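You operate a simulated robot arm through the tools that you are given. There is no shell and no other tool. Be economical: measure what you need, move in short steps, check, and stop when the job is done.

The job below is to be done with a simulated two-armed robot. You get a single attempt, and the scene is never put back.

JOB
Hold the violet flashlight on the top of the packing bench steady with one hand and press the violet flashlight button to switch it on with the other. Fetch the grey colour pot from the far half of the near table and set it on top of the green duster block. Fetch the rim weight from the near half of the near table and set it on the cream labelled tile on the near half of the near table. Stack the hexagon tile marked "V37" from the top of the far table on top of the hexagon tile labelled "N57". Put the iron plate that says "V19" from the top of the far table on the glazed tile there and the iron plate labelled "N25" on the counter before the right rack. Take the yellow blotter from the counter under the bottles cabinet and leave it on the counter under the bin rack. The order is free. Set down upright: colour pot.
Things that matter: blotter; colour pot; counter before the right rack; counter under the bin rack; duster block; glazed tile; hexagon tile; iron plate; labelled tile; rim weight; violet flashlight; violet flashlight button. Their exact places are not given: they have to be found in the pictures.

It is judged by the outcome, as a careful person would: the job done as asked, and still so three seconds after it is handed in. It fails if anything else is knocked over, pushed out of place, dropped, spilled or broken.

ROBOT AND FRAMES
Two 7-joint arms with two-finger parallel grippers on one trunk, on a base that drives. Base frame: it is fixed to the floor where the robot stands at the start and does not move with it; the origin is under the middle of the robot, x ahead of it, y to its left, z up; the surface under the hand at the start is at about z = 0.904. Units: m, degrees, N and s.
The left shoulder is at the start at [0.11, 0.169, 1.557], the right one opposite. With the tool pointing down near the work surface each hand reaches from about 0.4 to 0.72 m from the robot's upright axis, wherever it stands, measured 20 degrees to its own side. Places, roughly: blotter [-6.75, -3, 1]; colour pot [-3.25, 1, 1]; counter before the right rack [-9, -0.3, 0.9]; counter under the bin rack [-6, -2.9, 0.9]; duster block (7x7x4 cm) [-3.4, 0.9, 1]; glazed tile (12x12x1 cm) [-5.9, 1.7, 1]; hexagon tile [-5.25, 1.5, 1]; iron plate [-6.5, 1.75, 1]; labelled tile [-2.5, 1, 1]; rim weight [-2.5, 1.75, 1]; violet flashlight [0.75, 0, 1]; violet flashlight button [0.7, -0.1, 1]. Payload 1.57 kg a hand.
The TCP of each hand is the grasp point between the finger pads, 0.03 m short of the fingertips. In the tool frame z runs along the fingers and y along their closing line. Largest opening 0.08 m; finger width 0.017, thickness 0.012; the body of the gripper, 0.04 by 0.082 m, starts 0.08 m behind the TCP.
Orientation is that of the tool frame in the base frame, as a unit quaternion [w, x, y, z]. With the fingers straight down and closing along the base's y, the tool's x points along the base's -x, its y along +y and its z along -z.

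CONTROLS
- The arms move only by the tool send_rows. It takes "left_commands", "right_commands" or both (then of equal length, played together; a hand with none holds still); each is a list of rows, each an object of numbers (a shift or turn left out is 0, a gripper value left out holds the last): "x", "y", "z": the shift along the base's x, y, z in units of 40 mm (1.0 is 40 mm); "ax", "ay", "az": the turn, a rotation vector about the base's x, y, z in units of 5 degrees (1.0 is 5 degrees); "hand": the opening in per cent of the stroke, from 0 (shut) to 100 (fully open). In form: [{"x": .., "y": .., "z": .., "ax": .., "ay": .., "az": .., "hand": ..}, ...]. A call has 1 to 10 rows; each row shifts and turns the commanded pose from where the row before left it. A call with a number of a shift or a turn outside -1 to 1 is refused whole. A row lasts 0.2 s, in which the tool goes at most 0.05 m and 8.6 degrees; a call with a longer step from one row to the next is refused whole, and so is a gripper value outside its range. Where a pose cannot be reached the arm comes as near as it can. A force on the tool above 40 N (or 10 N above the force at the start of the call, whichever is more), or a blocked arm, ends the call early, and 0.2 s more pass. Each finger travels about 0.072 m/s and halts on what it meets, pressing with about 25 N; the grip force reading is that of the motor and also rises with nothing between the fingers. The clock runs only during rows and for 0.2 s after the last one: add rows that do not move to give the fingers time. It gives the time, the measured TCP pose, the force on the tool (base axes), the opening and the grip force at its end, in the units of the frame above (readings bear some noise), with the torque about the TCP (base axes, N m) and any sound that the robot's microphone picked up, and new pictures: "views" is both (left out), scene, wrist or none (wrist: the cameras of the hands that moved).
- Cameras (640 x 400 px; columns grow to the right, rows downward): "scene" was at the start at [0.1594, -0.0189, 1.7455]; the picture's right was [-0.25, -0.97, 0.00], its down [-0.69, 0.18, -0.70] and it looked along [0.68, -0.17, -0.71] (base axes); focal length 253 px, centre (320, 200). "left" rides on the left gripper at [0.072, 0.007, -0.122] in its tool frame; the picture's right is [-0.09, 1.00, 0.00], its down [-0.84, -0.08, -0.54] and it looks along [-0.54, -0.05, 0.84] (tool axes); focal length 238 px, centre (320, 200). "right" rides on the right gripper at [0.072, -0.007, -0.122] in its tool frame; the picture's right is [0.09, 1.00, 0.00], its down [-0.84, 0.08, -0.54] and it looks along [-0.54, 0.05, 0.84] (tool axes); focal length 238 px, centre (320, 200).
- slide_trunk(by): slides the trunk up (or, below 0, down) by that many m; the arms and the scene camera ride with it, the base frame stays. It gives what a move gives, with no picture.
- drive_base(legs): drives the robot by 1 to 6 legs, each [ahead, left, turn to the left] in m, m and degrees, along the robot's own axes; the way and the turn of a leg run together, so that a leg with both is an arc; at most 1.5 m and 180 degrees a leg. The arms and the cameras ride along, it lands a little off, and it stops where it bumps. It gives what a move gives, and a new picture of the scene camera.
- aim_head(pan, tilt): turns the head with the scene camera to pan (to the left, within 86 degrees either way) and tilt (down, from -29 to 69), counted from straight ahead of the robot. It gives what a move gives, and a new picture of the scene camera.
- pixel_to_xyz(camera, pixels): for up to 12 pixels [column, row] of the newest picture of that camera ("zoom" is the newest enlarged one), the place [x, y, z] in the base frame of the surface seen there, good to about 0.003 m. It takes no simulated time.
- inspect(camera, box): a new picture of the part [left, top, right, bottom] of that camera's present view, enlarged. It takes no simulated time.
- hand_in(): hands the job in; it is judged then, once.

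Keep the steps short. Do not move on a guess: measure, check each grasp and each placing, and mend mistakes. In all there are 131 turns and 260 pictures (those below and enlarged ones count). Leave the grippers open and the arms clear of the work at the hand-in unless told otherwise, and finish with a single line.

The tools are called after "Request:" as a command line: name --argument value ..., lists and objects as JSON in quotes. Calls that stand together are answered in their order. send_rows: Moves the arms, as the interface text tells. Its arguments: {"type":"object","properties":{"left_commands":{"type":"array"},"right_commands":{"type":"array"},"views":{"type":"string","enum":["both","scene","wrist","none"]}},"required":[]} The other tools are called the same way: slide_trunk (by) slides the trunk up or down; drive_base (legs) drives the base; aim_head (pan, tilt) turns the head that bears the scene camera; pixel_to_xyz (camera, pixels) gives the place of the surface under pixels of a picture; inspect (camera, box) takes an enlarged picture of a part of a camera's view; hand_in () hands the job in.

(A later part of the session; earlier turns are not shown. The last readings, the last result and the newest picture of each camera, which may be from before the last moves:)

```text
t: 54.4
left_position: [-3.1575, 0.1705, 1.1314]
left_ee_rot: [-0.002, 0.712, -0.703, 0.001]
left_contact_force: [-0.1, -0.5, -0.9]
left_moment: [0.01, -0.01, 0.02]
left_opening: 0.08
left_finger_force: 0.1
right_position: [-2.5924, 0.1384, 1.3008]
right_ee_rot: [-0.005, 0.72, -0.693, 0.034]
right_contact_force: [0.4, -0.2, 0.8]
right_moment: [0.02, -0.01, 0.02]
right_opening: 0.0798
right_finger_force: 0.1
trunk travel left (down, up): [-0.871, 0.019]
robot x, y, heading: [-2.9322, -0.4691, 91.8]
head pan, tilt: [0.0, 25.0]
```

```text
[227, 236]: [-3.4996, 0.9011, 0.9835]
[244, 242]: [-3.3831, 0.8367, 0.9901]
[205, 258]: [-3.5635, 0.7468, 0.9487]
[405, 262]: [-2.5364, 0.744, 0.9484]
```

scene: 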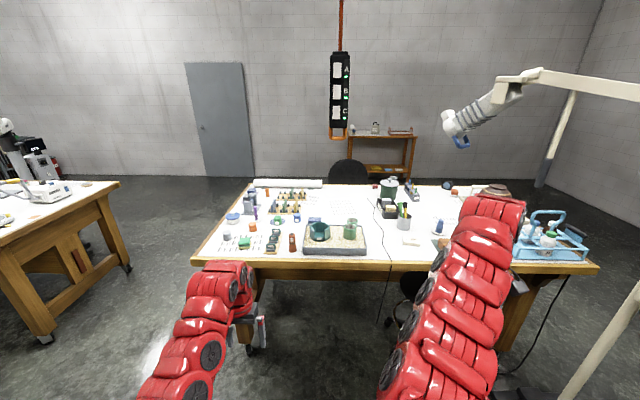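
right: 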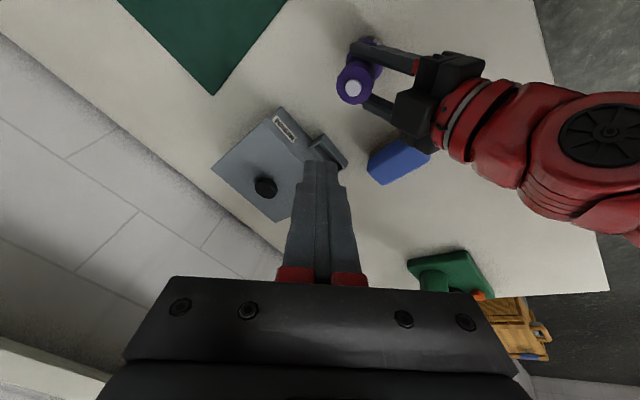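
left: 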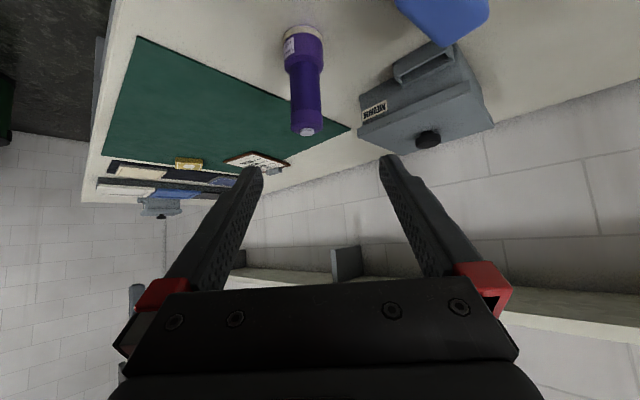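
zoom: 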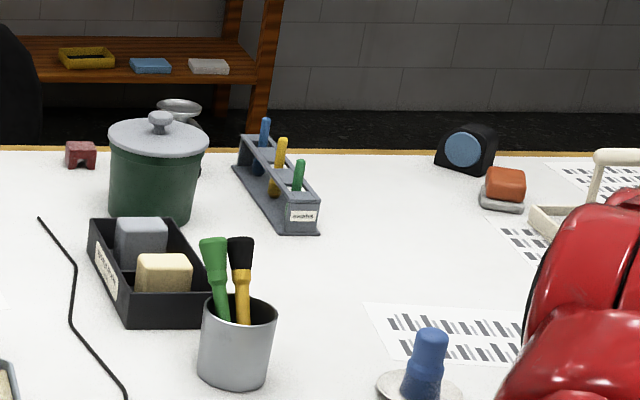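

The places are:
- Rim weight: the red notched block at (-2.54, 1.70).
- Cream tile: (-2.46, 0.89).
- Grey pot: (-3.50, 0.90).
- Duster block: (-3.38, 0.84).

I do the pot first. I raise the left hand and then drive to about (-3.3, 0.3).

Request:
send_rows --left_commands '[{"z": 0.8}, {"z": 0.8}, {"z": 0.8}, {"z": 0.8}]' --views "none"

Request:
drive_base --legs '[[0, 0.34, -1.8], [0.4, 0, 0], [0.35, 0, 0]]'

Request:
aim_head --pan 15 --tilt 55

```text
t: 55.4
left_position: [-3.1587, 0.1729, 1.2621]
left_ee_rot: [-0.002, 0.713, -0.702, 0.001]
left_contact_force: [0.5, -0.4, 0.4]
left_moment: [-0.03, 0.03, -0.01]
left_opening: 0.0799
left_finger_force: 0.0
right_position: [-2.5929, 0.138, 1.3002]
right_ee_rot: [-0.005, 0.721, -0.692, 0.034]
right_contact_force: [0.8, -0.3, -0.8]
right_moment: [-0.01, 0.02, 0.0]
right_opening: 0.0798
right_finger_force: 0.1
trunk travel left (down, up): [-0.871, 0.019]
robot x, y, heading: [-2.9289, -0.4721, 91.8]
head pan, tilt: [0.0, 25.0]
```

```text
t: 61.2
left_position: [-3.4836, 0.8458, 1.2644]
left_ee_rot: [0.004, -0.7, 0.714, 0.0]
left_contact_force: [-1.2, -0.1, -0.4]
left_moment: [0.01, 0.02, 0.0]
left_opening: 0.0803
left_finger_force: 0.1
right_position: [-2.9172, 0.7848, 1.2988]
right_ee_rot: [-0.006, -0.705, 0.709, -0.038]
right_contact_force: [0.4, 0.0, -0.3]
right_moment: [0.01, 0.01, -0.01]
right_opening: 0.0799
right_finger_force: 0.0
trunk travel left (down, up): [-0.871, 0.019]
robot x, y, heading: [-3.2733, 0.2057, 90.0]
head pan, tilt: [0.0, 25.0]
stopped in leg 3: the robot was blocked; the commanded pose is now the measured one
```

scene: 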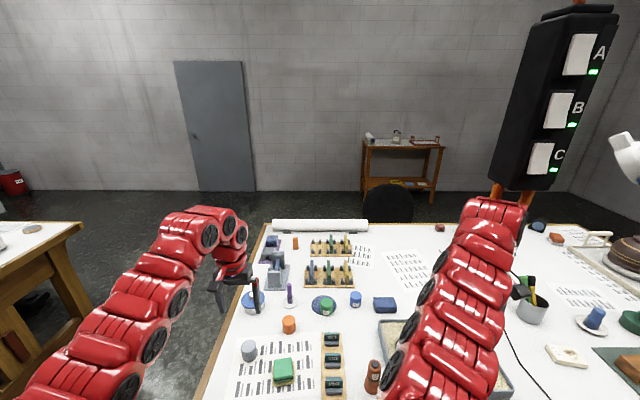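

```text
t: 62.2
left_position: [-3.4834, 0.8462, 1.2635]
left_ee_rot: [0.006, -0.701, 0.713, 0.0]
left_contact_force: [0.3, -0.1, 0.8]
left_moment: [0.04, 0.01, -0.02]
left_opening: 0.0798
left_finger_force: 0.0
right_position: [-2.9152, 0.7845, 1.2978]
right_ee_rot: [-0.005, -0.705, 0.708, -0.038]
right_contact_force: [0.6, 0.1, -0.1]
right_moment: [0.03, 0.0, 0.0]
right_opening: 0.08
right_finger_force: 0.1
trunk travel left (down, up): [-0.871, 0.019]
robot x, y, heading: [-3.2726, 0.2111, 89.9]
head pan, tilt: [15.0, 55.0]
```

scene: 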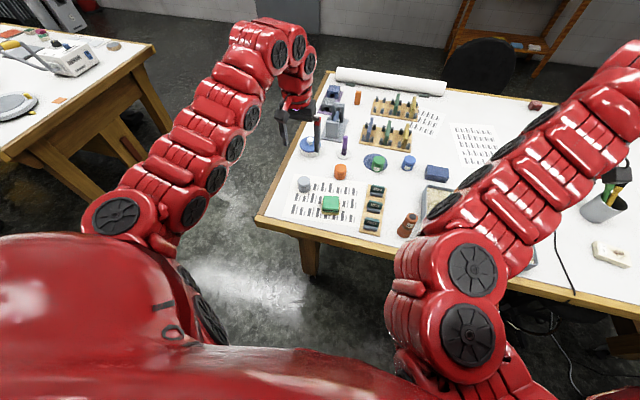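

The base stopped close to the table edge, with the pot just within reach. I measure the pot and the block closely.

Request:
inspect --camera "scene" --box '[270, 150, 400, 240]'

Request:
inspect --camera "left" --box '[0, 0, 640, 400]'

```text
4.44 times, centred on (335, 195) of scene
```

zoom: 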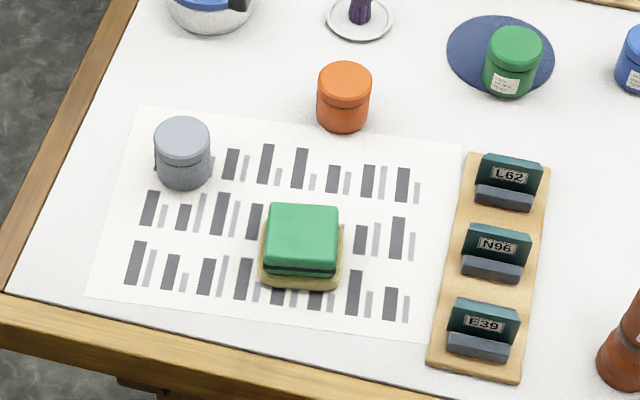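

```text
1.00 times, centred on (320, 200) of left (not enlarged: the box is as wide or as high as the picture)
```

zoom: 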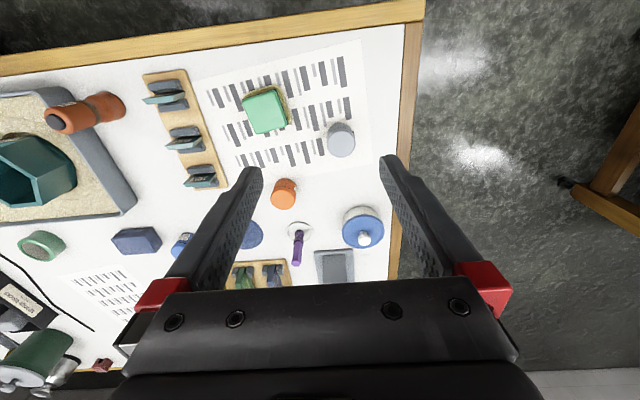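

Request:
pixel_to_xyz --camera "scene" --pixels '[[304.1, 181], [300, 181], [308.5, 181], [304, 178.5], [304.5, 191], [331.2, 203], [326, 198], [337.5, 198], [325, 208], [338, 208], [339.5, 171.5]]'

Request:
pixel_to_xyz --camera "left" --pixels '[[341, 133], [341, 148], [355, 140], [328, 140], [246, 98], [278, 88], [258, 134], [288, 124], [266, 110], [340, 165], [284, 190]]'

```text
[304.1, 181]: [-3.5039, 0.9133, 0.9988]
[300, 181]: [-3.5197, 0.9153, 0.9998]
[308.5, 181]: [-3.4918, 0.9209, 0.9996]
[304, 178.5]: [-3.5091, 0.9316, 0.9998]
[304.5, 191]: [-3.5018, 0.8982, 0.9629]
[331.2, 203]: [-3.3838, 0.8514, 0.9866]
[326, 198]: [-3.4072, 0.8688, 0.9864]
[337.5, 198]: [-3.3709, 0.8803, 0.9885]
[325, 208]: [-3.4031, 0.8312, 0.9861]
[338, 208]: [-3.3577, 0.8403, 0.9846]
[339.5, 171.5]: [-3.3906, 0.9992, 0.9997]
```

```text
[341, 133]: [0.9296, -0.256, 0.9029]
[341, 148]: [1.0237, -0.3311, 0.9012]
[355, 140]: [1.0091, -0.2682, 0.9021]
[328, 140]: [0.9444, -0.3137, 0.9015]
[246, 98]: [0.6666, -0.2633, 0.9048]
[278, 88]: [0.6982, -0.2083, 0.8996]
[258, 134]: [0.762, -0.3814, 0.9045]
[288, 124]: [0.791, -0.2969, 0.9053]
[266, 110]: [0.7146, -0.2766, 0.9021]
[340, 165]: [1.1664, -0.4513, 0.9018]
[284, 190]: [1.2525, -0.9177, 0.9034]
```

Pot top centre is (-3.505, 0.92, 1.000) and the block top centre is (-3.385, 0.855, 0.987). I move the left hand above the pot.

Request:
send_rows --left_commands '[{"z": -0.8}, {"z": -0.8}, {"z": -0.8}, {"z": -0.8}, {"z": -0.4}, {"x": -0.18, "y": 0.6}, {"x": -0.18, "y": 0.6}, {"x": -0.18, "y": 0.6}, {"z": -0.3}]' --views "both"

Request:
pixel_to_xyz --camera "left" --pixels '[[320, 120], [320, 140], [340, 130], [300, 130], [320, 160]]'

```text
t: 64.2
left_position: [-3.5036, 0.9176, 1.1097]
left_ee_rot: [0.005, -0.701, 0.713, 0.0]
left_contact_force: [0.0, 0.2, 0.1]
left_moment: [-0.02, -0.01, 0.02]
left_opening: 0.0799
left_finger_force: 0.1
right_position: [-2.9151, 0.7863, 1.298]
right_ee_rot: [-0.005, -0.705, 0.708, -0.039]
right_contact_force: [0.3, -0.5, 0.1]
right_moment: [-0.03, 0.01, -0.04]
right_opening: 0.0801
right_finger_force: 0.0
trunk travel left (down, up): [-0.871, 0.019]
robot x, y, heading: [-3.2713, 0.2053, 90.2]
head pan, tilt: [15.0, 55.0]
```

scene: 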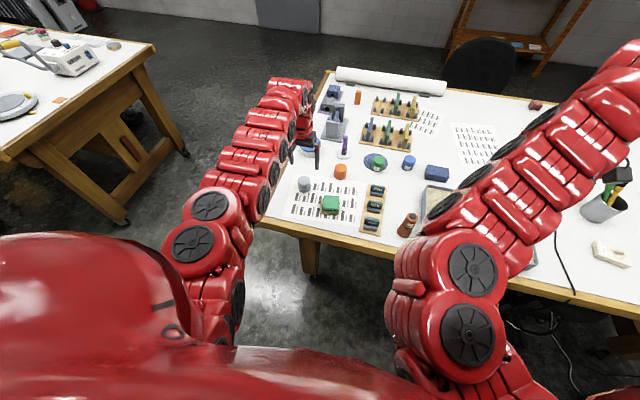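
left: 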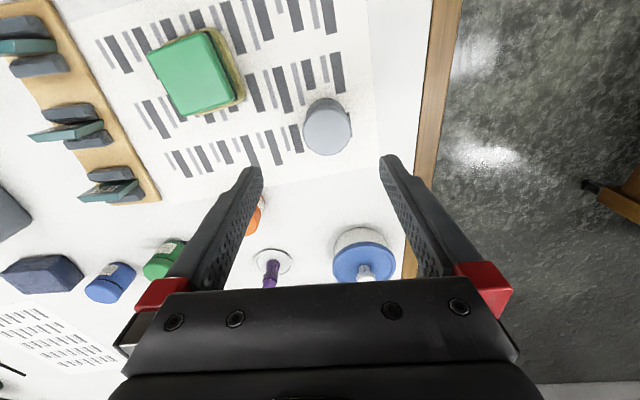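

```text
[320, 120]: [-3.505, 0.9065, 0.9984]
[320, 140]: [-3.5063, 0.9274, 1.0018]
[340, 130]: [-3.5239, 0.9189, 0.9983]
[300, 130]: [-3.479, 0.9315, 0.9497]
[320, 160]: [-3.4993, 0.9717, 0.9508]
```

The pot is centred between the fingers at about (-3.509, 0.916). I lower to z≈0.983 and grip.

Request:
send_rows --left_commands '[{"x": -0.12, "z": -0.6}, {"z": -0.6}, {"z": -0.6}, {"z": -0.6}, {"z": -0.5}, {"z": -0.25}, {"hand": 40}, {"hand": 30}, {"hand": 20}, {"hand": 20}]' --views "wrist"

```text
t: 66.4
left_position: [-3.507, 0.9034, 1.0191]
left_ee_rot: [0.005, -0.701, 0.713, 0.001]
left_contact_force: [-0.1, -0.3, -0.4]
left_moment: [-0.02, 0.03, -0.01]
left_opening: 0.0451
left_finger_force: 25.0
left hand out of reach, approached as far as the arm can: row 2, 3, 4, 5, 6
right_position: [-2.9163, 0.7862, 1.2976]
right_ee_rot: [-0.004, -0.706, 0.707, -0.038]
right_contact_force: [0.1, 0.1, -0.3]
right_moment: [0.04, -0.04, -0.02]
right_opening: 0.0799
right_finger_force: 0.1
trunk travel left (down, up): [-0.871, 0.019]
robot x, y, heading: [-3.2756, 0.2039, 90.2]
head pan, tilt: [15.0, 55.0]
```

left: 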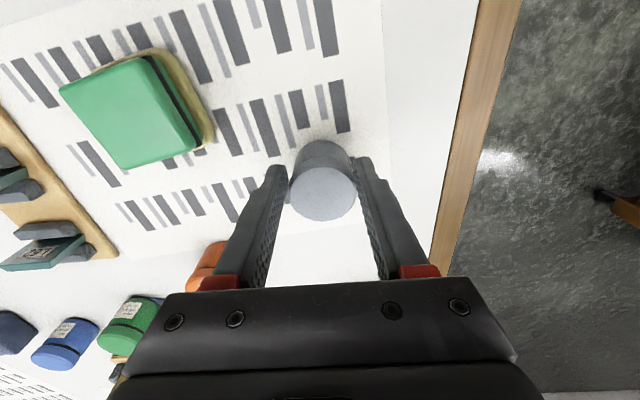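

The arm ran out of reach, so this grip is only on the pot's top edge. I open, rise, lower the trunk 0.12 m for more reach, and regrip properly.

Request:
send_rows --left_commands '[{"hand": 100}, {"hand": 100}, {"hand": 100}, {"z": 0.5}, {"z": 0.8}, {"z": 0.8}, {"z": 0.8}, {"z": 0.8}, {"y": -0.3}]' --views "none"

Request:
slide_trunk --by -0.12

Request:
send_rows --left_commands '[{"y": 0.3}, {"y": 0.3}]' --right_commands '[{"z": 0.6}, {"z": 0.6}]' --views "both"

Request:
pixel_to_xyz --camera "left" --pixels '[[320, 120], [320, 140], [340, 130], [310, 130], [320, 160]]'

```text
t: 68.4
left_position: [-3.5082, 0.8921, 1.1677]
left_ee_rot: [0.006, -0.7, 0.714, 0.0]
left_contact_force: [-0.7, -0.3, -1.0]
left_moment: [0.0, -0.02, -0.02]
left_opening: 0.0799
left_finger_force: 0.1
right_position: [-2.9155, 0.785, 1.2992]
right_ee_rot: [-0.005, -0.704, 0.709, -0.039]
right_contact_force: [0.0, -1.1, 0.4]
right_moment: [-0.02, 0.05, 0.0]
right_opening: 0.0802
right_finger_force: 0.1
trunk travel left (down, up): [-0.871, 0.019]
robot x, y, heading: [-3.2723, 0.206, 89.9]
head pan, tilt: [15.0, 55.0]
```

```text
t: 69.9
left_position: [-3.505, 0.8984, 1.0442]
left_ee_rot: [0.002, -0.701, 0.713, -0.001]
left_contact_force: [0.4, -0.8, 0.1]
left_moment: [-0.01, 0.0, 0.01]
left_opening: 0.08
left_finger_force: 0.0
right_position: [-2.9117, 0.7943, 1.1732]
right_ee_rot: [-0.009, -0.705, 0.708, -0.04]
right_contact_force: [-0.2, 0.7, -0.3]
right_moment: [-0.05, 0.0, 0.01]
right_opening: 0.0799
right_finger_force: 0.1
trunk travel left (down, up): [-0.751, 0.139]
robot x, y, heading: [-3.2767, 0.2026, 89.8]
head pan, tilt: [15.0, 55.0]
```

```text
t: 70.5
left_position: [-3.5045, 0.9229, 1.0458]
left_ee_rot: [0.001, -0.701, 0.714, -0.002]
left_contact_force: [0.9, 0.7, 0.5]
left_moment: [-0.02, 0.0, 0.01]
left_opening: 0.08
left_finger_force: 0.0
right_position: [-2.9043, 0.8102, 1.1782]
right_ee_rot: [-0.008, -0.706, 0.707, -0.04]
right_contact_force: [1.0, -0.5, 0.4]
right_moment: [-0.01, 0.03, 0.02]
right_opening: 0.08
right_finger_force: 0.1
right hand out of reach, approached as far as the arm can: row 1, 2
trunk travel left (down, up): [-0.751, 0.139]
robot x, y, heading: [-3.2713, 0.2084, 90.1]
head pan, tilt: [15.0, 55.0]
```

scene: 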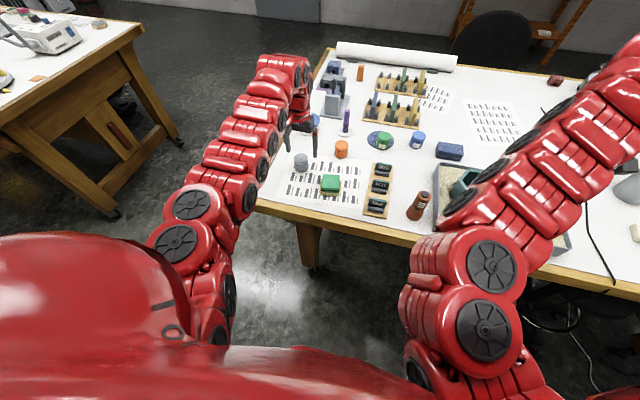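
right: 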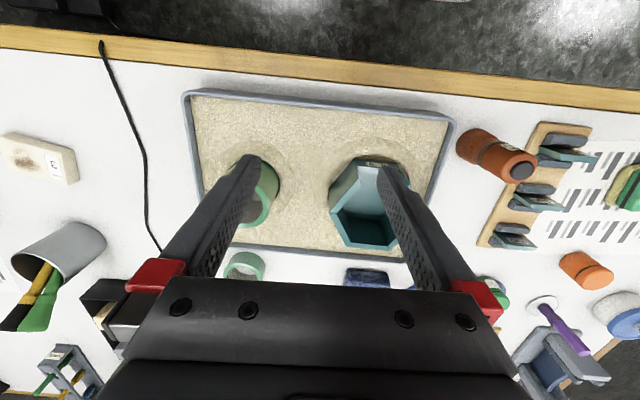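
left: 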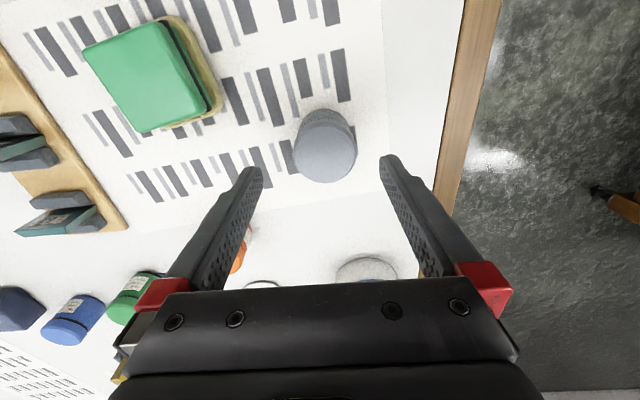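

```text
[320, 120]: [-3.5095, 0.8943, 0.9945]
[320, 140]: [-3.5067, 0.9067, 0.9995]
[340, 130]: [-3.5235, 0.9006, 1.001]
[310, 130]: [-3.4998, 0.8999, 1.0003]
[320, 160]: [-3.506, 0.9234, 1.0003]
```

Request:
send_rows --left_commands '[{"x": -0.12, "y": -0.15, "z": -0.4}, {"z": -0.5}, {"z": -0.5}, {"z": -0.25}, {"z": 0}]' --views "wrist"

```text
t: 71.7
left_position: [-3.5084, 0.915, 0.9804]
left_ee_rot: [0.003, -0.7, 0.714, 0.0]
left_contact_force: [-1.1, 1.6, 3.9]
left_moment: [-0.01, 0.25, -0.08]
left_opening: 0.0802
left_finger_force: 0.0
right_position: [-2.9031, 0.8086, 1.1806]
right_ee_rot: [-0.007, -0.705, 0.708, -0.04]
right_contact_force: [-0.7, 0.4, 0.4]
right_moment: [0.0, 0.03, 0.0]
right_opening: 0.0801
right_finger_force: 0.1
trunk travel left (down, up): [-0.751, 0.139]
robot x, y, heading: [-3.2701, 0.2042, 90.1]
head pan, tilt: [15.0, 55.0]
```

left: 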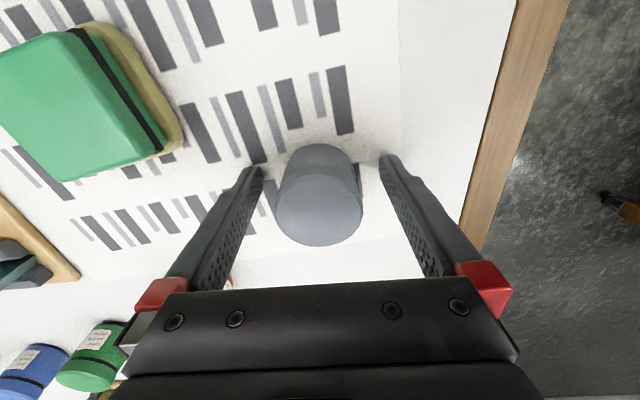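

A light 4 N contact suggests the tips are touching the tabletop. I raise 4 mm and grip.

Request:
send_rows --left_commands '[{"z": 0.12}, {"hand": 50}, {"hand": 35}, {"hand": 20}, {"hand": 20}]' --views "none"

Request:
send_rows --left_commands '[{"z": 0.4}, {"z": 0.4}, {"z": 0.5}, {"z": 0.5}]' --views "both"

Request:
pixel_to_xyz --camera "left" --pixels '[[60, 60], [60, 30], [90, 60], [30, 60], [60, 90]]'

```text
t: 72.9
left_position: [-3.5104, 0.9148, 0.983]
left_ee_rot: [0.001, -0.701, 0.713, 0.0]
left_contact_force: [0.1, 0.0, -0.1]
left_moment: [0.01, -0.02, -0.01]
left_opening: 0.0479
left_finger_force: 25.5
right_position: [-2.9028, 0.8082, 1.1801]
right_ee_rot: [-0.007, -0.705, 0.708, -0.039]
right_contact_force: [0.2, 1.0, -0.4]
right_moment: [0.01, 0.0, -0.03]
right_opening: 0.0799
right_finger_force: 0.0
trunk travel left (down, up): [-0.751, 0.139]
robot x, y, heading: [-3.2697, 0.2039, 89.9]
head pan, tilt: [15.0, 55.0]
```

```text
t: 73.9
left_position: [-3.5111, 0.9142, 1.0567]
left_ee_rot: [0.002, -0.701, 0.713, -0.001]
left_contact_force: [0.4, 0.2, -0.1]
left_moment: [0.02, 0.0, -0.03]
left_opening: 0.0479
left_finger_force: 25.4
right_position: [-2.9037, 0.8085, 1.1799]
right_ee_rot: [-0.007, -0.705, 0.708, -0.039]
right_contact_force: [0.9, -0.4, 0.1]
right_moment: [0.01, -0.01, 0.0]
right_opening: 0.08
right_finger_force: 0.1
trunk travel left (down, up): [-0.751, 0.139]
robot x, y, heading: [-3.2709, 0.205, 89.9]
head pan, tilt: [15.0, 55.0]
```

scene: 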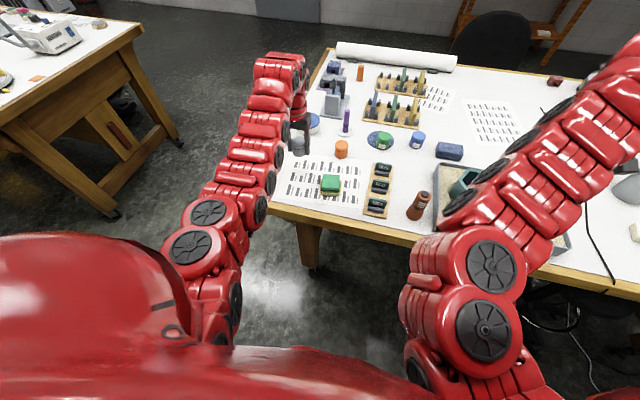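
left: 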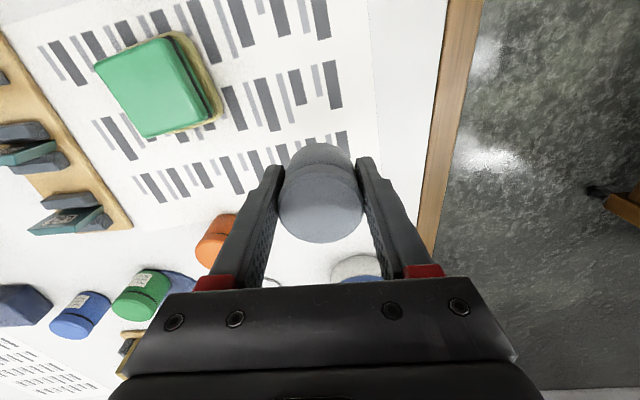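

```text
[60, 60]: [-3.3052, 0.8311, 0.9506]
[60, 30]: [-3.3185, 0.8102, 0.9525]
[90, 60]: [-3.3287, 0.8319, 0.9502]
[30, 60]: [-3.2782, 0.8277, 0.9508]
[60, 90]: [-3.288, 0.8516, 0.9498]
```

The pot is lifted. I measure the block's top in the left picture.

Request:
pixel_to_xyz --camera "left" --pixels '[[152, 88], [102, 68], [165, 44], [150, 130], [200, 104], [322, 215], [320, 160]]'

```text
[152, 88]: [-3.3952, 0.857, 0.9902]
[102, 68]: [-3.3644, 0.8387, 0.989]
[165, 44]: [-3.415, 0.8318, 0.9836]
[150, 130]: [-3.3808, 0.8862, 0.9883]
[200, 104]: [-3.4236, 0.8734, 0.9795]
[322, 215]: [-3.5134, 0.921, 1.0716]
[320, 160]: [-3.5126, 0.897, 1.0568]
```

The block centre is (-3.388, 0.857) and its top is 0.988. I carry the pot over it and then lower it.

Request:
send_rows --left_commands '[{"x": 0.615, "y": -0.29}, {"x": 0.615, "y": -0.29}, {"x": 0.615, "y": -0.29}, {"x": 0.615, "y": -0.29}, {"x": 0.615, "y": -0.29}, {"z": -0.3}, {"z": -0.3}]' --views "both"

Request:
inspect --camera "scene" --box '[280, 130, 400, 220]'

```text
t: 75.5
left_position: [-3.3866, 0.8575, 1.0317]
left_ee_rot: [0.001, -0.701, 0.714, -0.001]
left_contact_force: [0.5, -0.4, -1.2]
left_moment: [-0.03, 0.02, -0.01]
left_opening: 0.0475
left_finger_force: 24.6
right_position: [-2.903, 0.8107, 1.1798]
right_ee_rot: [-0.008, -0.706, 0.707, -0.04]
right_contact_force: [0.5, -0.4, 0.2]
right_moment: [0.02, 0.02, -0.01]
right_opening: 0.0799
right_finger_force: 0.1
trunk travel left (down, up): [-0.751, 0.139]
robot x, y, heading: [-3.2736, 0.2056, 90.1]
head pan, tilt: [15.0, 55.0]
```

scene: 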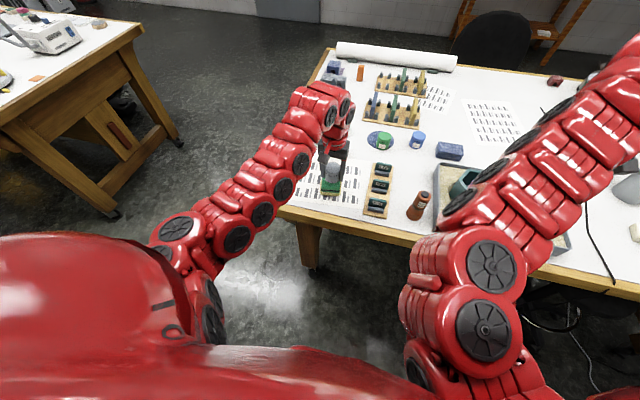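
left: 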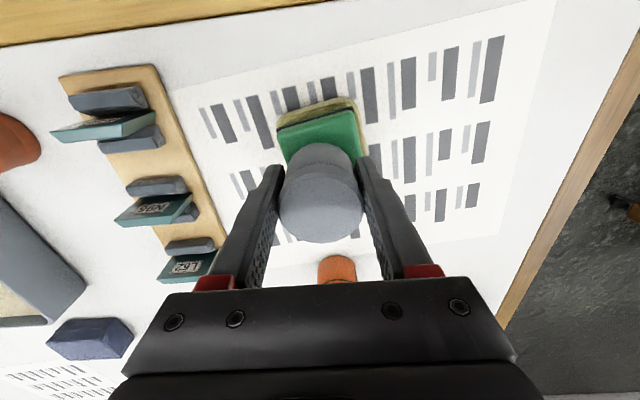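

```text
4.44 times, centred on (340, 175) of scene
```

zoom: 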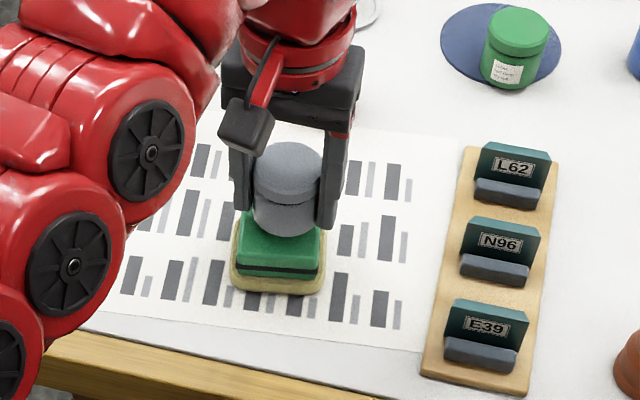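

It is aligned above the block. I lower gently until it touches.

Request:
send_rows --left_commands '[{"x": -0.05, "z": -0.12}, {"z": -0.08}, {"z": -0.05}]' --views "wrist"

Request:
inspect --camera "scene" --box '[300, 140, 360, 210]'

```text
t: 76.3
left_position: [-3.3885, 0.8584, 1.0212]
left_ee_rot: [0.002, -0.701, 0.713, 0.0]
left_contact_force: [1.4, -0.6, 0.2]
left_moment: [0.01, 0.05, 0.04]
left_opening: 0.0477
left_finger_force: 25.1
right_position: [-2.903, 0.809, 1.1795]
right_ee_rot: [-0.007, -0.705, 0.708, -0.039]
right_contact_force: [0.3, -0.3, -0.2]
right_moment: [-0.01, -0.02, -0.01]
right_opening: 0.0801
right_finger_force: 0.1
trunk travel left (down, up): [-0.751, 0.139]
robot x, y, heading: [-3.2772, 0.2029, 89.9]
head pan, tilt: [15.0, 55.0]
```

left: 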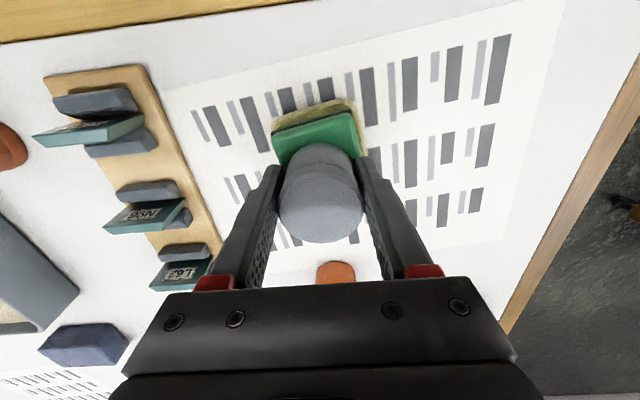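

```text
5.71 times, centred on (330, 175) of scene
```

zoom: 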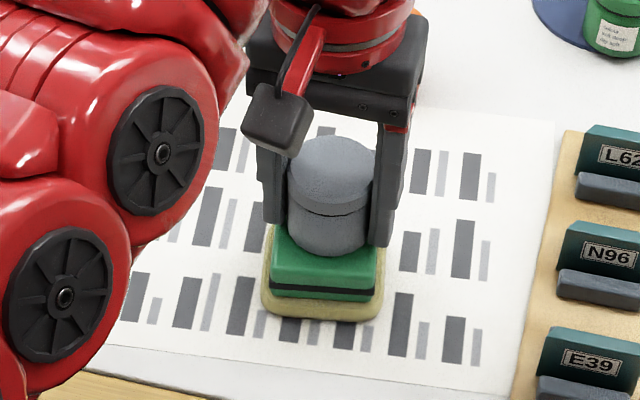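

There is no firm contact yet, so I lower a few millimetres more.

Request:
send_rows --left_commands '[{"z": -0.04}, {"z": -0.03}]' --views "none"

```text
t: 76.9
left_position: [-3.3895, 0.8583, 1.0204]
left_ee_rot: [0.003, -0.701, 0.713, 0.0]
left_contact_force: [-1.3, 3.6, 18.3]
left_moment: [0.11, 0.14, -0.15]
left_opening: 0.0478
left_finger_force: 24.5
right_position: [-2.9041, 0.808, 1.1801]
right_ee_rot: [-0.007, -0.705, 0.708, -0.039]
right_contact_force: [-0.2, 0.3, -0.1]
right_moment: [-0.03, -0.01, 0.04]
right_opening: 0.0801
right_finger_force: 0.1
trunk travel left (down, up): [-0.751, 0.139]
robot x, y, heading: [-3.2756, 0.2047, 90.1]
head pan, tilt: [15.0, 55.0]
```

Contact at 18 N. I ease up 2 mm, release, and lift off.

Request:
send_rows --left_commands '[{"z": 0.04}, {"hand": 70}, {"hand": 100}, {"hand": 100}, {"z": 0.4}, {"z": 0.6}, {"z": 0.8}, {"z": 0.8}, {"z": 0.8}, {"z": 0.5}]' --views "both"

Request:
inspect --camera "scene" --box '[300, 140, 360, 210]'

```text
t: 79.1
left_position: [-3.3865, 0.858, 1.1782]
left_ee_rot: [0.003, -0.7, 0.714, -0.001]
left_contact_force: [-1.0, -0.2, 0.0]
left_moment: [0.0, -0.01, -0.01]
left_opening: 0.0801
left_finger_force: 0.0
right_position: [-2.9035, 0.8091, 1.1797]
right_ee_rot: [-0.007, -0.706, 0.708, -0.039]
right_contact_force: [0.0, -0.5, 0.0]
right_moment: [-0.01, 0.02, -0.02]
right_opening: 0.08
right_finger_force: 0.0
trunk travel left (down, up): [-0.751, 0.139]
robot x, y, heading: [-3.2702, 0.2091, 90.0]
head pan, tilt: [15.0, 55.0]
```

scene: 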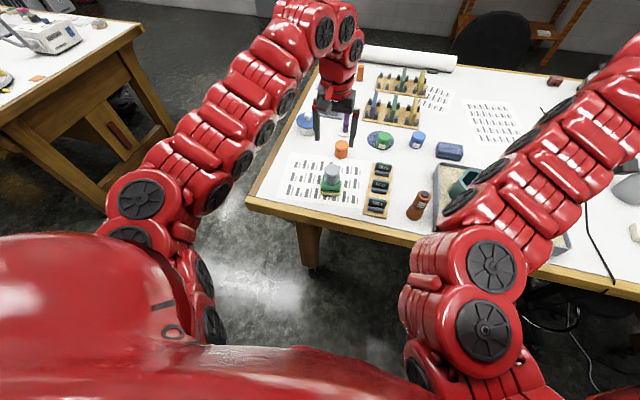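
left: 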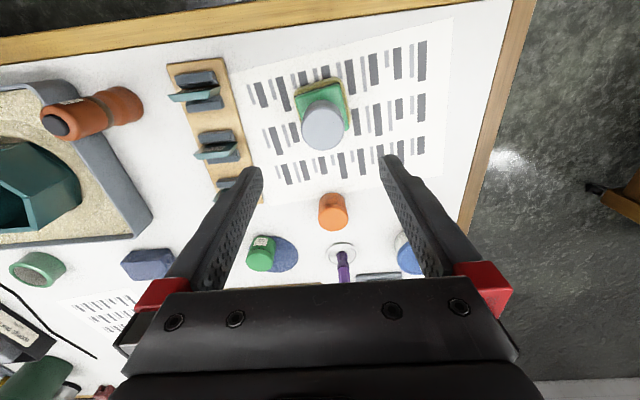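

```text
5.71 times, centred on (330, 175) of scene
```

zoom: 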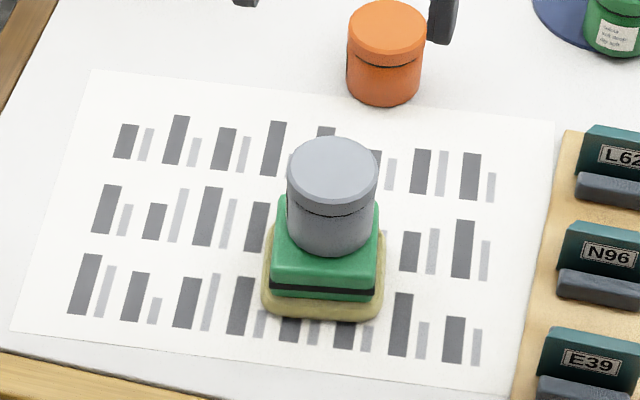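

The pot stands upright on the block. I raise the trunk again and look toward the chair and rim weight on the far side of the table.

Request:
slide_trunk --by 0.12

Request:
aim_head --pan -25 --tilt 22

Request:
inspect --camera "scene" --box '[200, 130, 440, 280]'

```text
t: 80.6
left_position: [-3.3885, 0.8471, 1.2953]
left_ee_rot: [0.004, -0.701, 0.713, 0.002]
left_contact_force: [0.6, 0.9, 0.6]
left_moment: [-0.01, 0.0, 0.03]
left_opening: 0.0799
left_finger_force: 0.2
right_position: [-2.9169, 0.779, 1.2648]
right_ee_rot: [0.062, 0.712, -0.696, 0.059]
right_contact_force: [-0.7, 0.6, -0.3]
right_moment: [0.01, 0.01, -0.01]
right_opening: 0.0798
right_finger_force: 0.1
trunk travel left (down, up): [-0.871, 0.019]
robot x, y, heading: [-3.2727, 0.202, 89.9]
head pan, tilt: [15.0, 55.0]
```

```text
t: 81.6
left_position: [-3.3879, 0.8461, 1.2969]
left_ee_rot: [0.005, -0.701, 0.713, 0.002]
left_contact_force: [-0.1, 0.3, -0.4]
left_moment: [-0.01, 0.0, -0.01]
left_opening: 0.08
left_finger_force: 0.0
right_position: [-2.9177, 0.7797, 1.2661]
right_ee_rot: [0.062, 0.713, -0.696, 0.058]
right_contact_force: [-0.1, -0.1, 0.2]
right_moment: [-0.01, -0.01, -0.03]
right_opening: 0.08
right_finger_force: 0.0
trunk travel left (down, up): [-0.871, 0.019]
robot x, y, heading: [-3.2731, 0.2055, 90.1]
head pan, tilt: [-25.0, 22.0]
```

scene: 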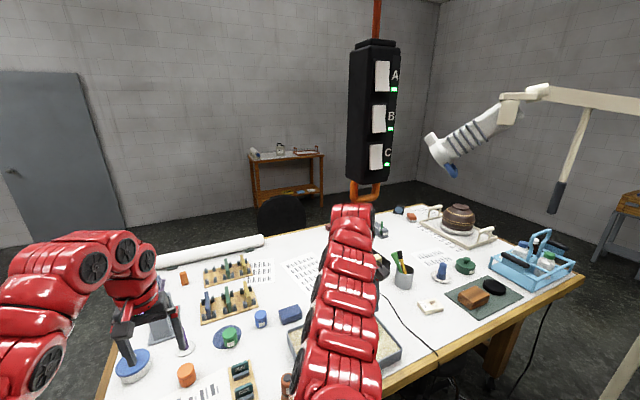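

```text
2.67 times, centred on (320, 205) of scene
```

zoom: 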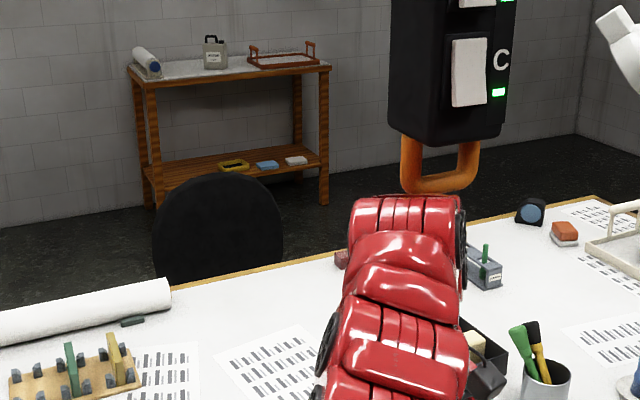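

Request:
pixel_to_xyz --camera "scene" --pixels '[[372, 140], [366, 195], [265, 215], [300, 215], [282, 198], [282, 228], [287, 190], [450, 165], [554, 205], [455, 230], [398, 211]]'

```text
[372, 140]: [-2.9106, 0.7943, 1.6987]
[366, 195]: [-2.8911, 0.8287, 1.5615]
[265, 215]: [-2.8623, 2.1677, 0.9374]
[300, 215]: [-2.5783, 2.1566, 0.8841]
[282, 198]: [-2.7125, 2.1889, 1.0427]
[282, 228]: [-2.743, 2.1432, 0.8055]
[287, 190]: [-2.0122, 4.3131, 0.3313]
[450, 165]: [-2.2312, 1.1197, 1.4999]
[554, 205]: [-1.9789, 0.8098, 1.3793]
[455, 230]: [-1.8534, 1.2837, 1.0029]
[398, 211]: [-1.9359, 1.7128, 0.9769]
```

A pendant hangs at (-2.91, 0.80, z>1.55), and a chair sits at x -2.86..-2.57, y≈2.16. To reach the rim weight from the far side I go around the roomy near end. I back straight out first and keep clear of the lamp pole.

Request:
drive_base --legs '[[-0.75, 0, 0], [0, -1.3, 0], [0, -1.1, 0]]'

Request:
drive_base --legs '[[1.5, 0, 0], [1.5, 0, 0], [0.35, 0, 0]]'

Request:
aim_head --pan 80 --tilt 30

```text
t: 82.3
left_position: [-3.3894, 0.8449, 1.304]
left_ee_rot: [0.005, -0.7, 0.714, 0.0]
left_contact_force: [0.3, -0.8, -0.2]
left_moment: [-0.01, 0.04, -0.01]
left_opening: 0.08
left_finger_force: 0.0
right_position: [-2.9196, 0.772, 1.2673]
right_ee_rot: [0.071, 0.71, -0.697, 0.065]
right_contact_force: [-0.2, -0.2, 0.7]
right_moment: [0.02, 0.03, -0.02]
right_opening: 0.0799
right_finger_force: 0.1
trunk travel left (down, up): [-0.871, 0.019]
robot x, y, heading: [-3.2755, 0.201, 90.2]
head pan, tilt: [-25.0, 22.0]
stopped in leg 1: the robot was blocked; the commanded pose is now the measured one
```

scene: 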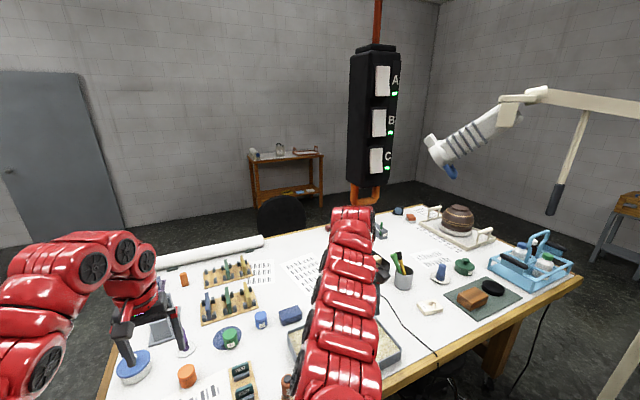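

```text
t: 83.2
left_position: [-3.3911, 0.8483, 1.3024]
left_ee_rot: [0.005, -0.7, 0.714, 0.001]
left_contact_force: [0.0, -0.6, -0.1]
left_moment: [0.03, -0.02, -0.01]
left_opening: 0.0796
left_finger_force: 0.1
right_position: [-2.9196, 0.7732, 1.2647]
right_ee_rot: [0.071, 0.71, -0.698, 0.065]
right_contact_force: [-0.3, 0.0, 0.0]
right_moment: [0.0, -0.05, 0.01]
right_opening: 0.0799
right_finger_force: 0.1
trunk travel left (down, up): [-0.871, 0.019]
robot x, y, heading: [-3.275, 0.203, 89.8]
head pan, tilt: [-25.0, 22.0]
stopped in leg 1: the robot was blocked; the commanded pose is now the measured one
```

scene: 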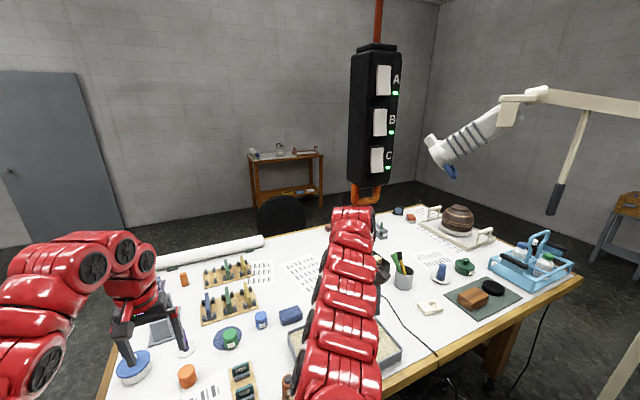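

```text
t: 85.0
left_position: [-3.3913, 0.8484, 1.3016]
left_ee_rot: [0.005, -0.701, 0.713, 0.001]
left_contact_force: [-0.1, 0.9, 0.5]
left_moment: [0.0, 0.02, -0.05]
left_opening: 0.0799
left_finger_force: 0.1
right_position: [-2.9212, 0.7744, 1.2646]
right_ee_rot: [0.072, 0.709, -0.699, 0.064]
right_contact_force: [-0.3, 0.8, -0.1]
right_moment: [0.0, 0.01, -0.01]
right_opening: 0.0799
right_finger_force: 0.1
trunk travel left (down, up): [-0.871, 0.019]
robot x, y, heading: [-3.2757, 0.2041, 89.8]
head pan, tilt: [80.0, 30.0]
```

scene: 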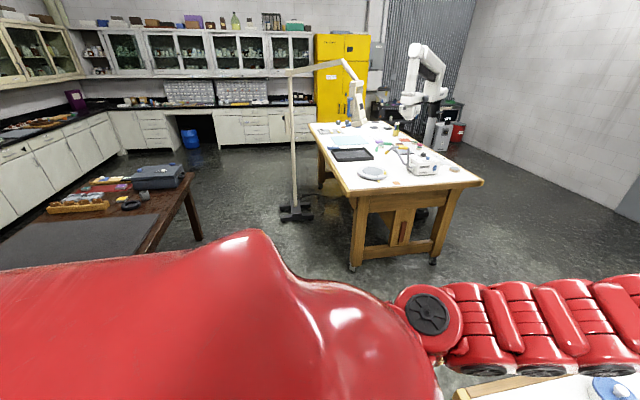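

The raised right arm is pressing against the pendant. I lower the trunk back to where it was free, and then back out.

Request:
slide_trunk --by -0.14

Request:
aim_head --pan -40 --tilt 10

```text
t: 86.7
left_position: [-3.3891, 0.8567, 1.1579]
left_ee_rot: [0.003, -0.7, 0.714, -0.001]
left_contact_force: [-0.3, -0.2, 0.6]
left_moment: [0.01, -0.02, 0.01]
left_opening: 0.08
left_finger_force: 0.1
right_position: [-2.9175, 0.7829, 1.1198]
right_ee_rot: [0.075, 0.71, -0.697, 0.066]
right_contact_force: [0.0, -0.3, -0.6]
right_moment: [0.02, 0.0, 0.0]
right_opening: 0.0798
right_finger_force: 0.0
trunk travel left (down, up): [-0.731, 0.159]
robot x, y, heading: [-3.2722, 0.2031, 89.9]
head pan, tilt: [80.0, 30.0]
```

```text
t: 88.7
left_position: [-3.3872, 0.8567, 1.1566]
left_ee_rot: [0.002, -0.7, 0.714, -0.002]
left_contact_force: [-0.2, 0.1, -0.6]
left_moment: [0.04, 0.01, 0.0]
left_opening: 0.08
left_finger_force: 0.0
right_position: [-2.917, 0.7824, 1.1205]
right_ee_rot: [0.076, 0.71, -0.697, 0.066]
right_contact_force: [-0.1, -0.1, -0.4]
right_moment: [-0.06, -0.01, -0.01]
right_opening: 0.0801
right_finger_force: 0.0
trunk travel left (down, up): [-0.731, 0.159]
robot x, y, heading: [-3.276, 0.2069, 89.8]
head pan, tilt: [-40.0, 10.0]
```

scene: 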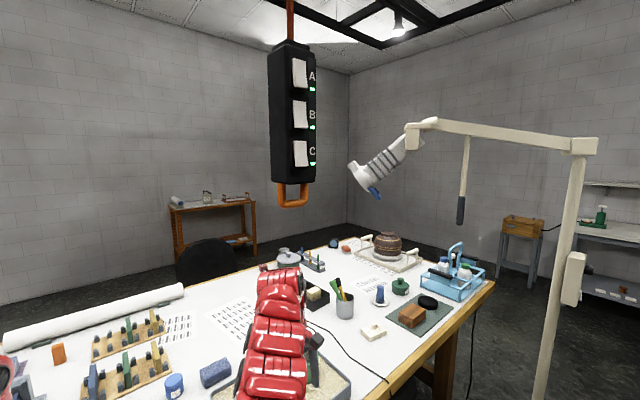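

The arm is clear of the pendant now and no forces show. I back straight out.

Request:
drive_base --legs '[[-0.75, 0, 0]]'

```text
t: 92.7
left_position: [-3.3999, 0.1112, 1.1565]
left_ee_rot: [-0.003, 0.714, -0.7, 0.002]
left_contact_force: [0.3, 0.2, -0.6]
left_moment: [0.02, 0.0, -0.01]
left_opening: 0.08
left_finger_force: 0.1
right_position: [-2.9267, 0.0539, 1.1194]
right_ee_rot: [0.074, 0.723, -0.683, 0.068]
right_contact_force: [0.7, -0.3, 0.1]
right_moment: [0.03, -0.02, -0.01]
right_opening: 0.0799
right_finger_force: 0.1
trunk travel left (down, up): [-0.731, 0.159]
robot x, y, heading: [-3.2611, -0.5387, 92.0]
head pan, tilt: [-40.0, 10.0]
```

scene: 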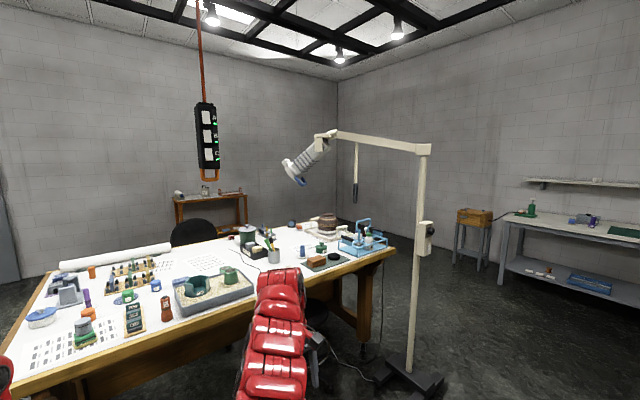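

Clear. I measure what lies along the route: the box on its stand, the bench and the pole base.

Request:
pixel_to_xyz --camera "scene" --pixels '[[455, 262], [490, 270], [500, 282], [410, 390], [378, 375], [440, 385], [395, 248], [340, 225], [366, 355], [192, 228], [175, 245], [245, 200]]'

Request:
slide_trunk --by 0.14

```text
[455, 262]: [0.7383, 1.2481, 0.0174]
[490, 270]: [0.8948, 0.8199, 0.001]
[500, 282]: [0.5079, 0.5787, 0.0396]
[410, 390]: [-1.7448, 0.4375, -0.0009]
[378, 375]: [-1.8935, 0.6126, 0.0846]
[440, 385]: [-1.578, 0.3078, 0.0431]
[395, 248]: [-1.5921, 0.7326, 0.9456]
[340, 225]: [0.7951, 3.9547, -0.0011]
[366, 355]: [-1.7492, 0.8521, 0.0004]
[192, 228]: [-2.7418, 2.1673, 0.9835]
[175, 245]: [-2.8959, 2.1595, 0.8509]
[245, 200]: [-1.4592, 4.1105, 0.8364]
```

```text
t: 94.3
left_position: [-3.3998, 0.1098, 1.2971]
left_ee_rot: [-0.002, 0.713, -0.701, 0.0]
left_contact_force: [0.5, -0.4, -0.3]
left_moment: [0.0, -0.01, 0.03]
left_opening: 0.0802
left_finger_force: 0.0
right_position: [-2.9271, 0.0528, 1.2596]
right_ee_rot: [0.073, 0.723, -0.684, 0.068]
right_contact_force: [0.4, 0.6, 0.3]
right_moment: [0.0, 0.0, -0.02]
right_opening: 0.08
right_finger_force: 0.1
trunk travel left (down, up): [-0.871, 0.019]
robot x, y, heading: [-3.2613, -0.5361, 92.0]
head pan, tilt: [-40.0, 10.0]
```

The corridor from x≈-1.5 to 0.5 is free. I drive right and then ahead to the far side.

Request:
drive_base --legs '[[0, -1.3, -2], [0, -1.2, 0], [1.5, 0, 0], [1.5, 0, 0], [0.5, 0, 0]]'

Request:
aim_head --pan 80 --tilt 28

```text
t: 122.8
left_position: [-1.1189, 3.6648, 1.2976]
left_ee_rot: [-0.003, 0.709, -0.705, 0.001]
left_contact_force: [0.0, -0.5, 0.2]
left_moment: [0.0, -0.02, -0.01]
left_opening: 0.08
left_finger_force: 0.1
right_position: [-0.6465, 3.6019, 1.2598]
right_ee_rot: [0.074, 0.718, -0.689, 0.066]
right_contact_force: [0.0, -0.6, 0.2]
right_moment: [0.0, 0.01, -0.02]
right_opening: 0.0798
right_finger_force: 0.0
trunk travel left (down, up): [-0.871, 0.019]
robot x, y, heading: [-0.9917, 3.017, 91.3]
head pan, tilt: [-40.0, 10.0]
```

scene: 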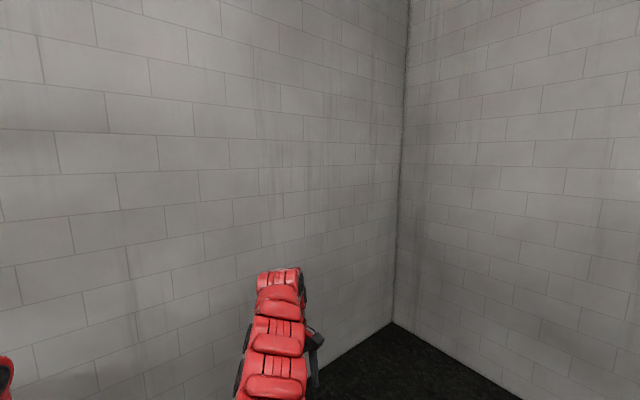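

```text
t: 124.8
left_position: [-1.1169, 3.6656, 1.297]
left_ee_rot: [-0.002, 0.709, -0.705, 0.002]
left_contact_force: [-0.2, -0.4, -0.2]
left_moment: [0.02, 0.0, 0.03]
left_opening: 0.08
left_finger_force: 0.1
right_position: [-0.6468, 3.6019, 1.2599]
right_ee_rot: [0.074, 0.718, -0.689, 0.068]
right_contact_force: [0.7, -0.7, 1.2]
right_moment: [0.0, -0.02, 0.02]
right_opening: 0.0801
right_finger_force: 0.0
trunk travel left (down, up): [-0.871, 0.019]
robot x, y, heading: [-0.9905, 3.0168, 91.2]
head pan, tilt: [80.0, 28.0]
```

scene: 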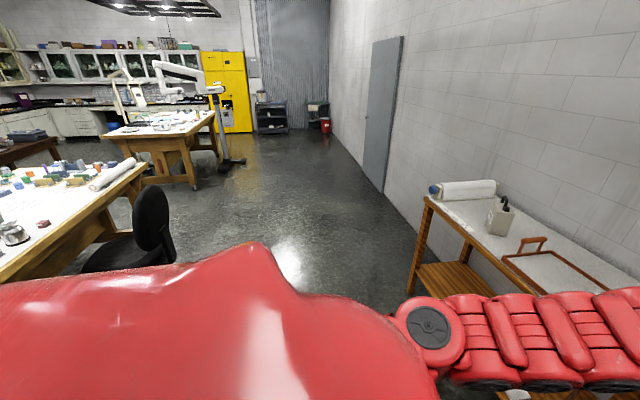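

I see the chair tucked at the table and the red weight near its right. I measure them.

Request:
pixel_to_xyz --camera "scene" --pixels '[[43, 223], [12, 232], [110, 255], [150, 260], [85, 268], [160, 205], [170, 255], [5, 272], [140, 168], [480, 205], [420, 250], [175, 262]]'

Request:
inspect --camera "scene" --box '[0, 150, 220, 290]'

```text
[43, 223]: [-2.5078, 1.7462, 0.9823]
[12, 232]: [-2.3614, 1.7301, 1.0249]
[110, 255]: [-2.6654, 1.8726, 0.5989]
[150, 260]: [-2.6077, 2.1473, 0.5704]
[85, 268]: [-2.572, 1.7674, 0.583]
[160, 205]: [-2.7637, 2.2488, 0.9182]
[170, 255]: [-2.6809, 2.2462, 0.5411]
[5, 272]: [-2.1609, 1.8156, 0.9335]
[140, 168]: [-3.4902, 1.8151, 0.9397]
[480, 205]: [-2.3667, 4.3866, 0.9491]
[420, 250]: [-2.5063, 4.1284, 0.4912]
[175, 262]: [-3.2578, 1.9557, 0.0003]
```

```text
2.86 times, centred on (110, 220) of scene
```

zoom: 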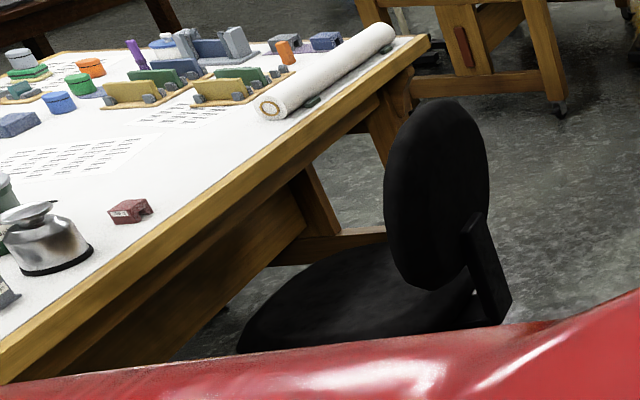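

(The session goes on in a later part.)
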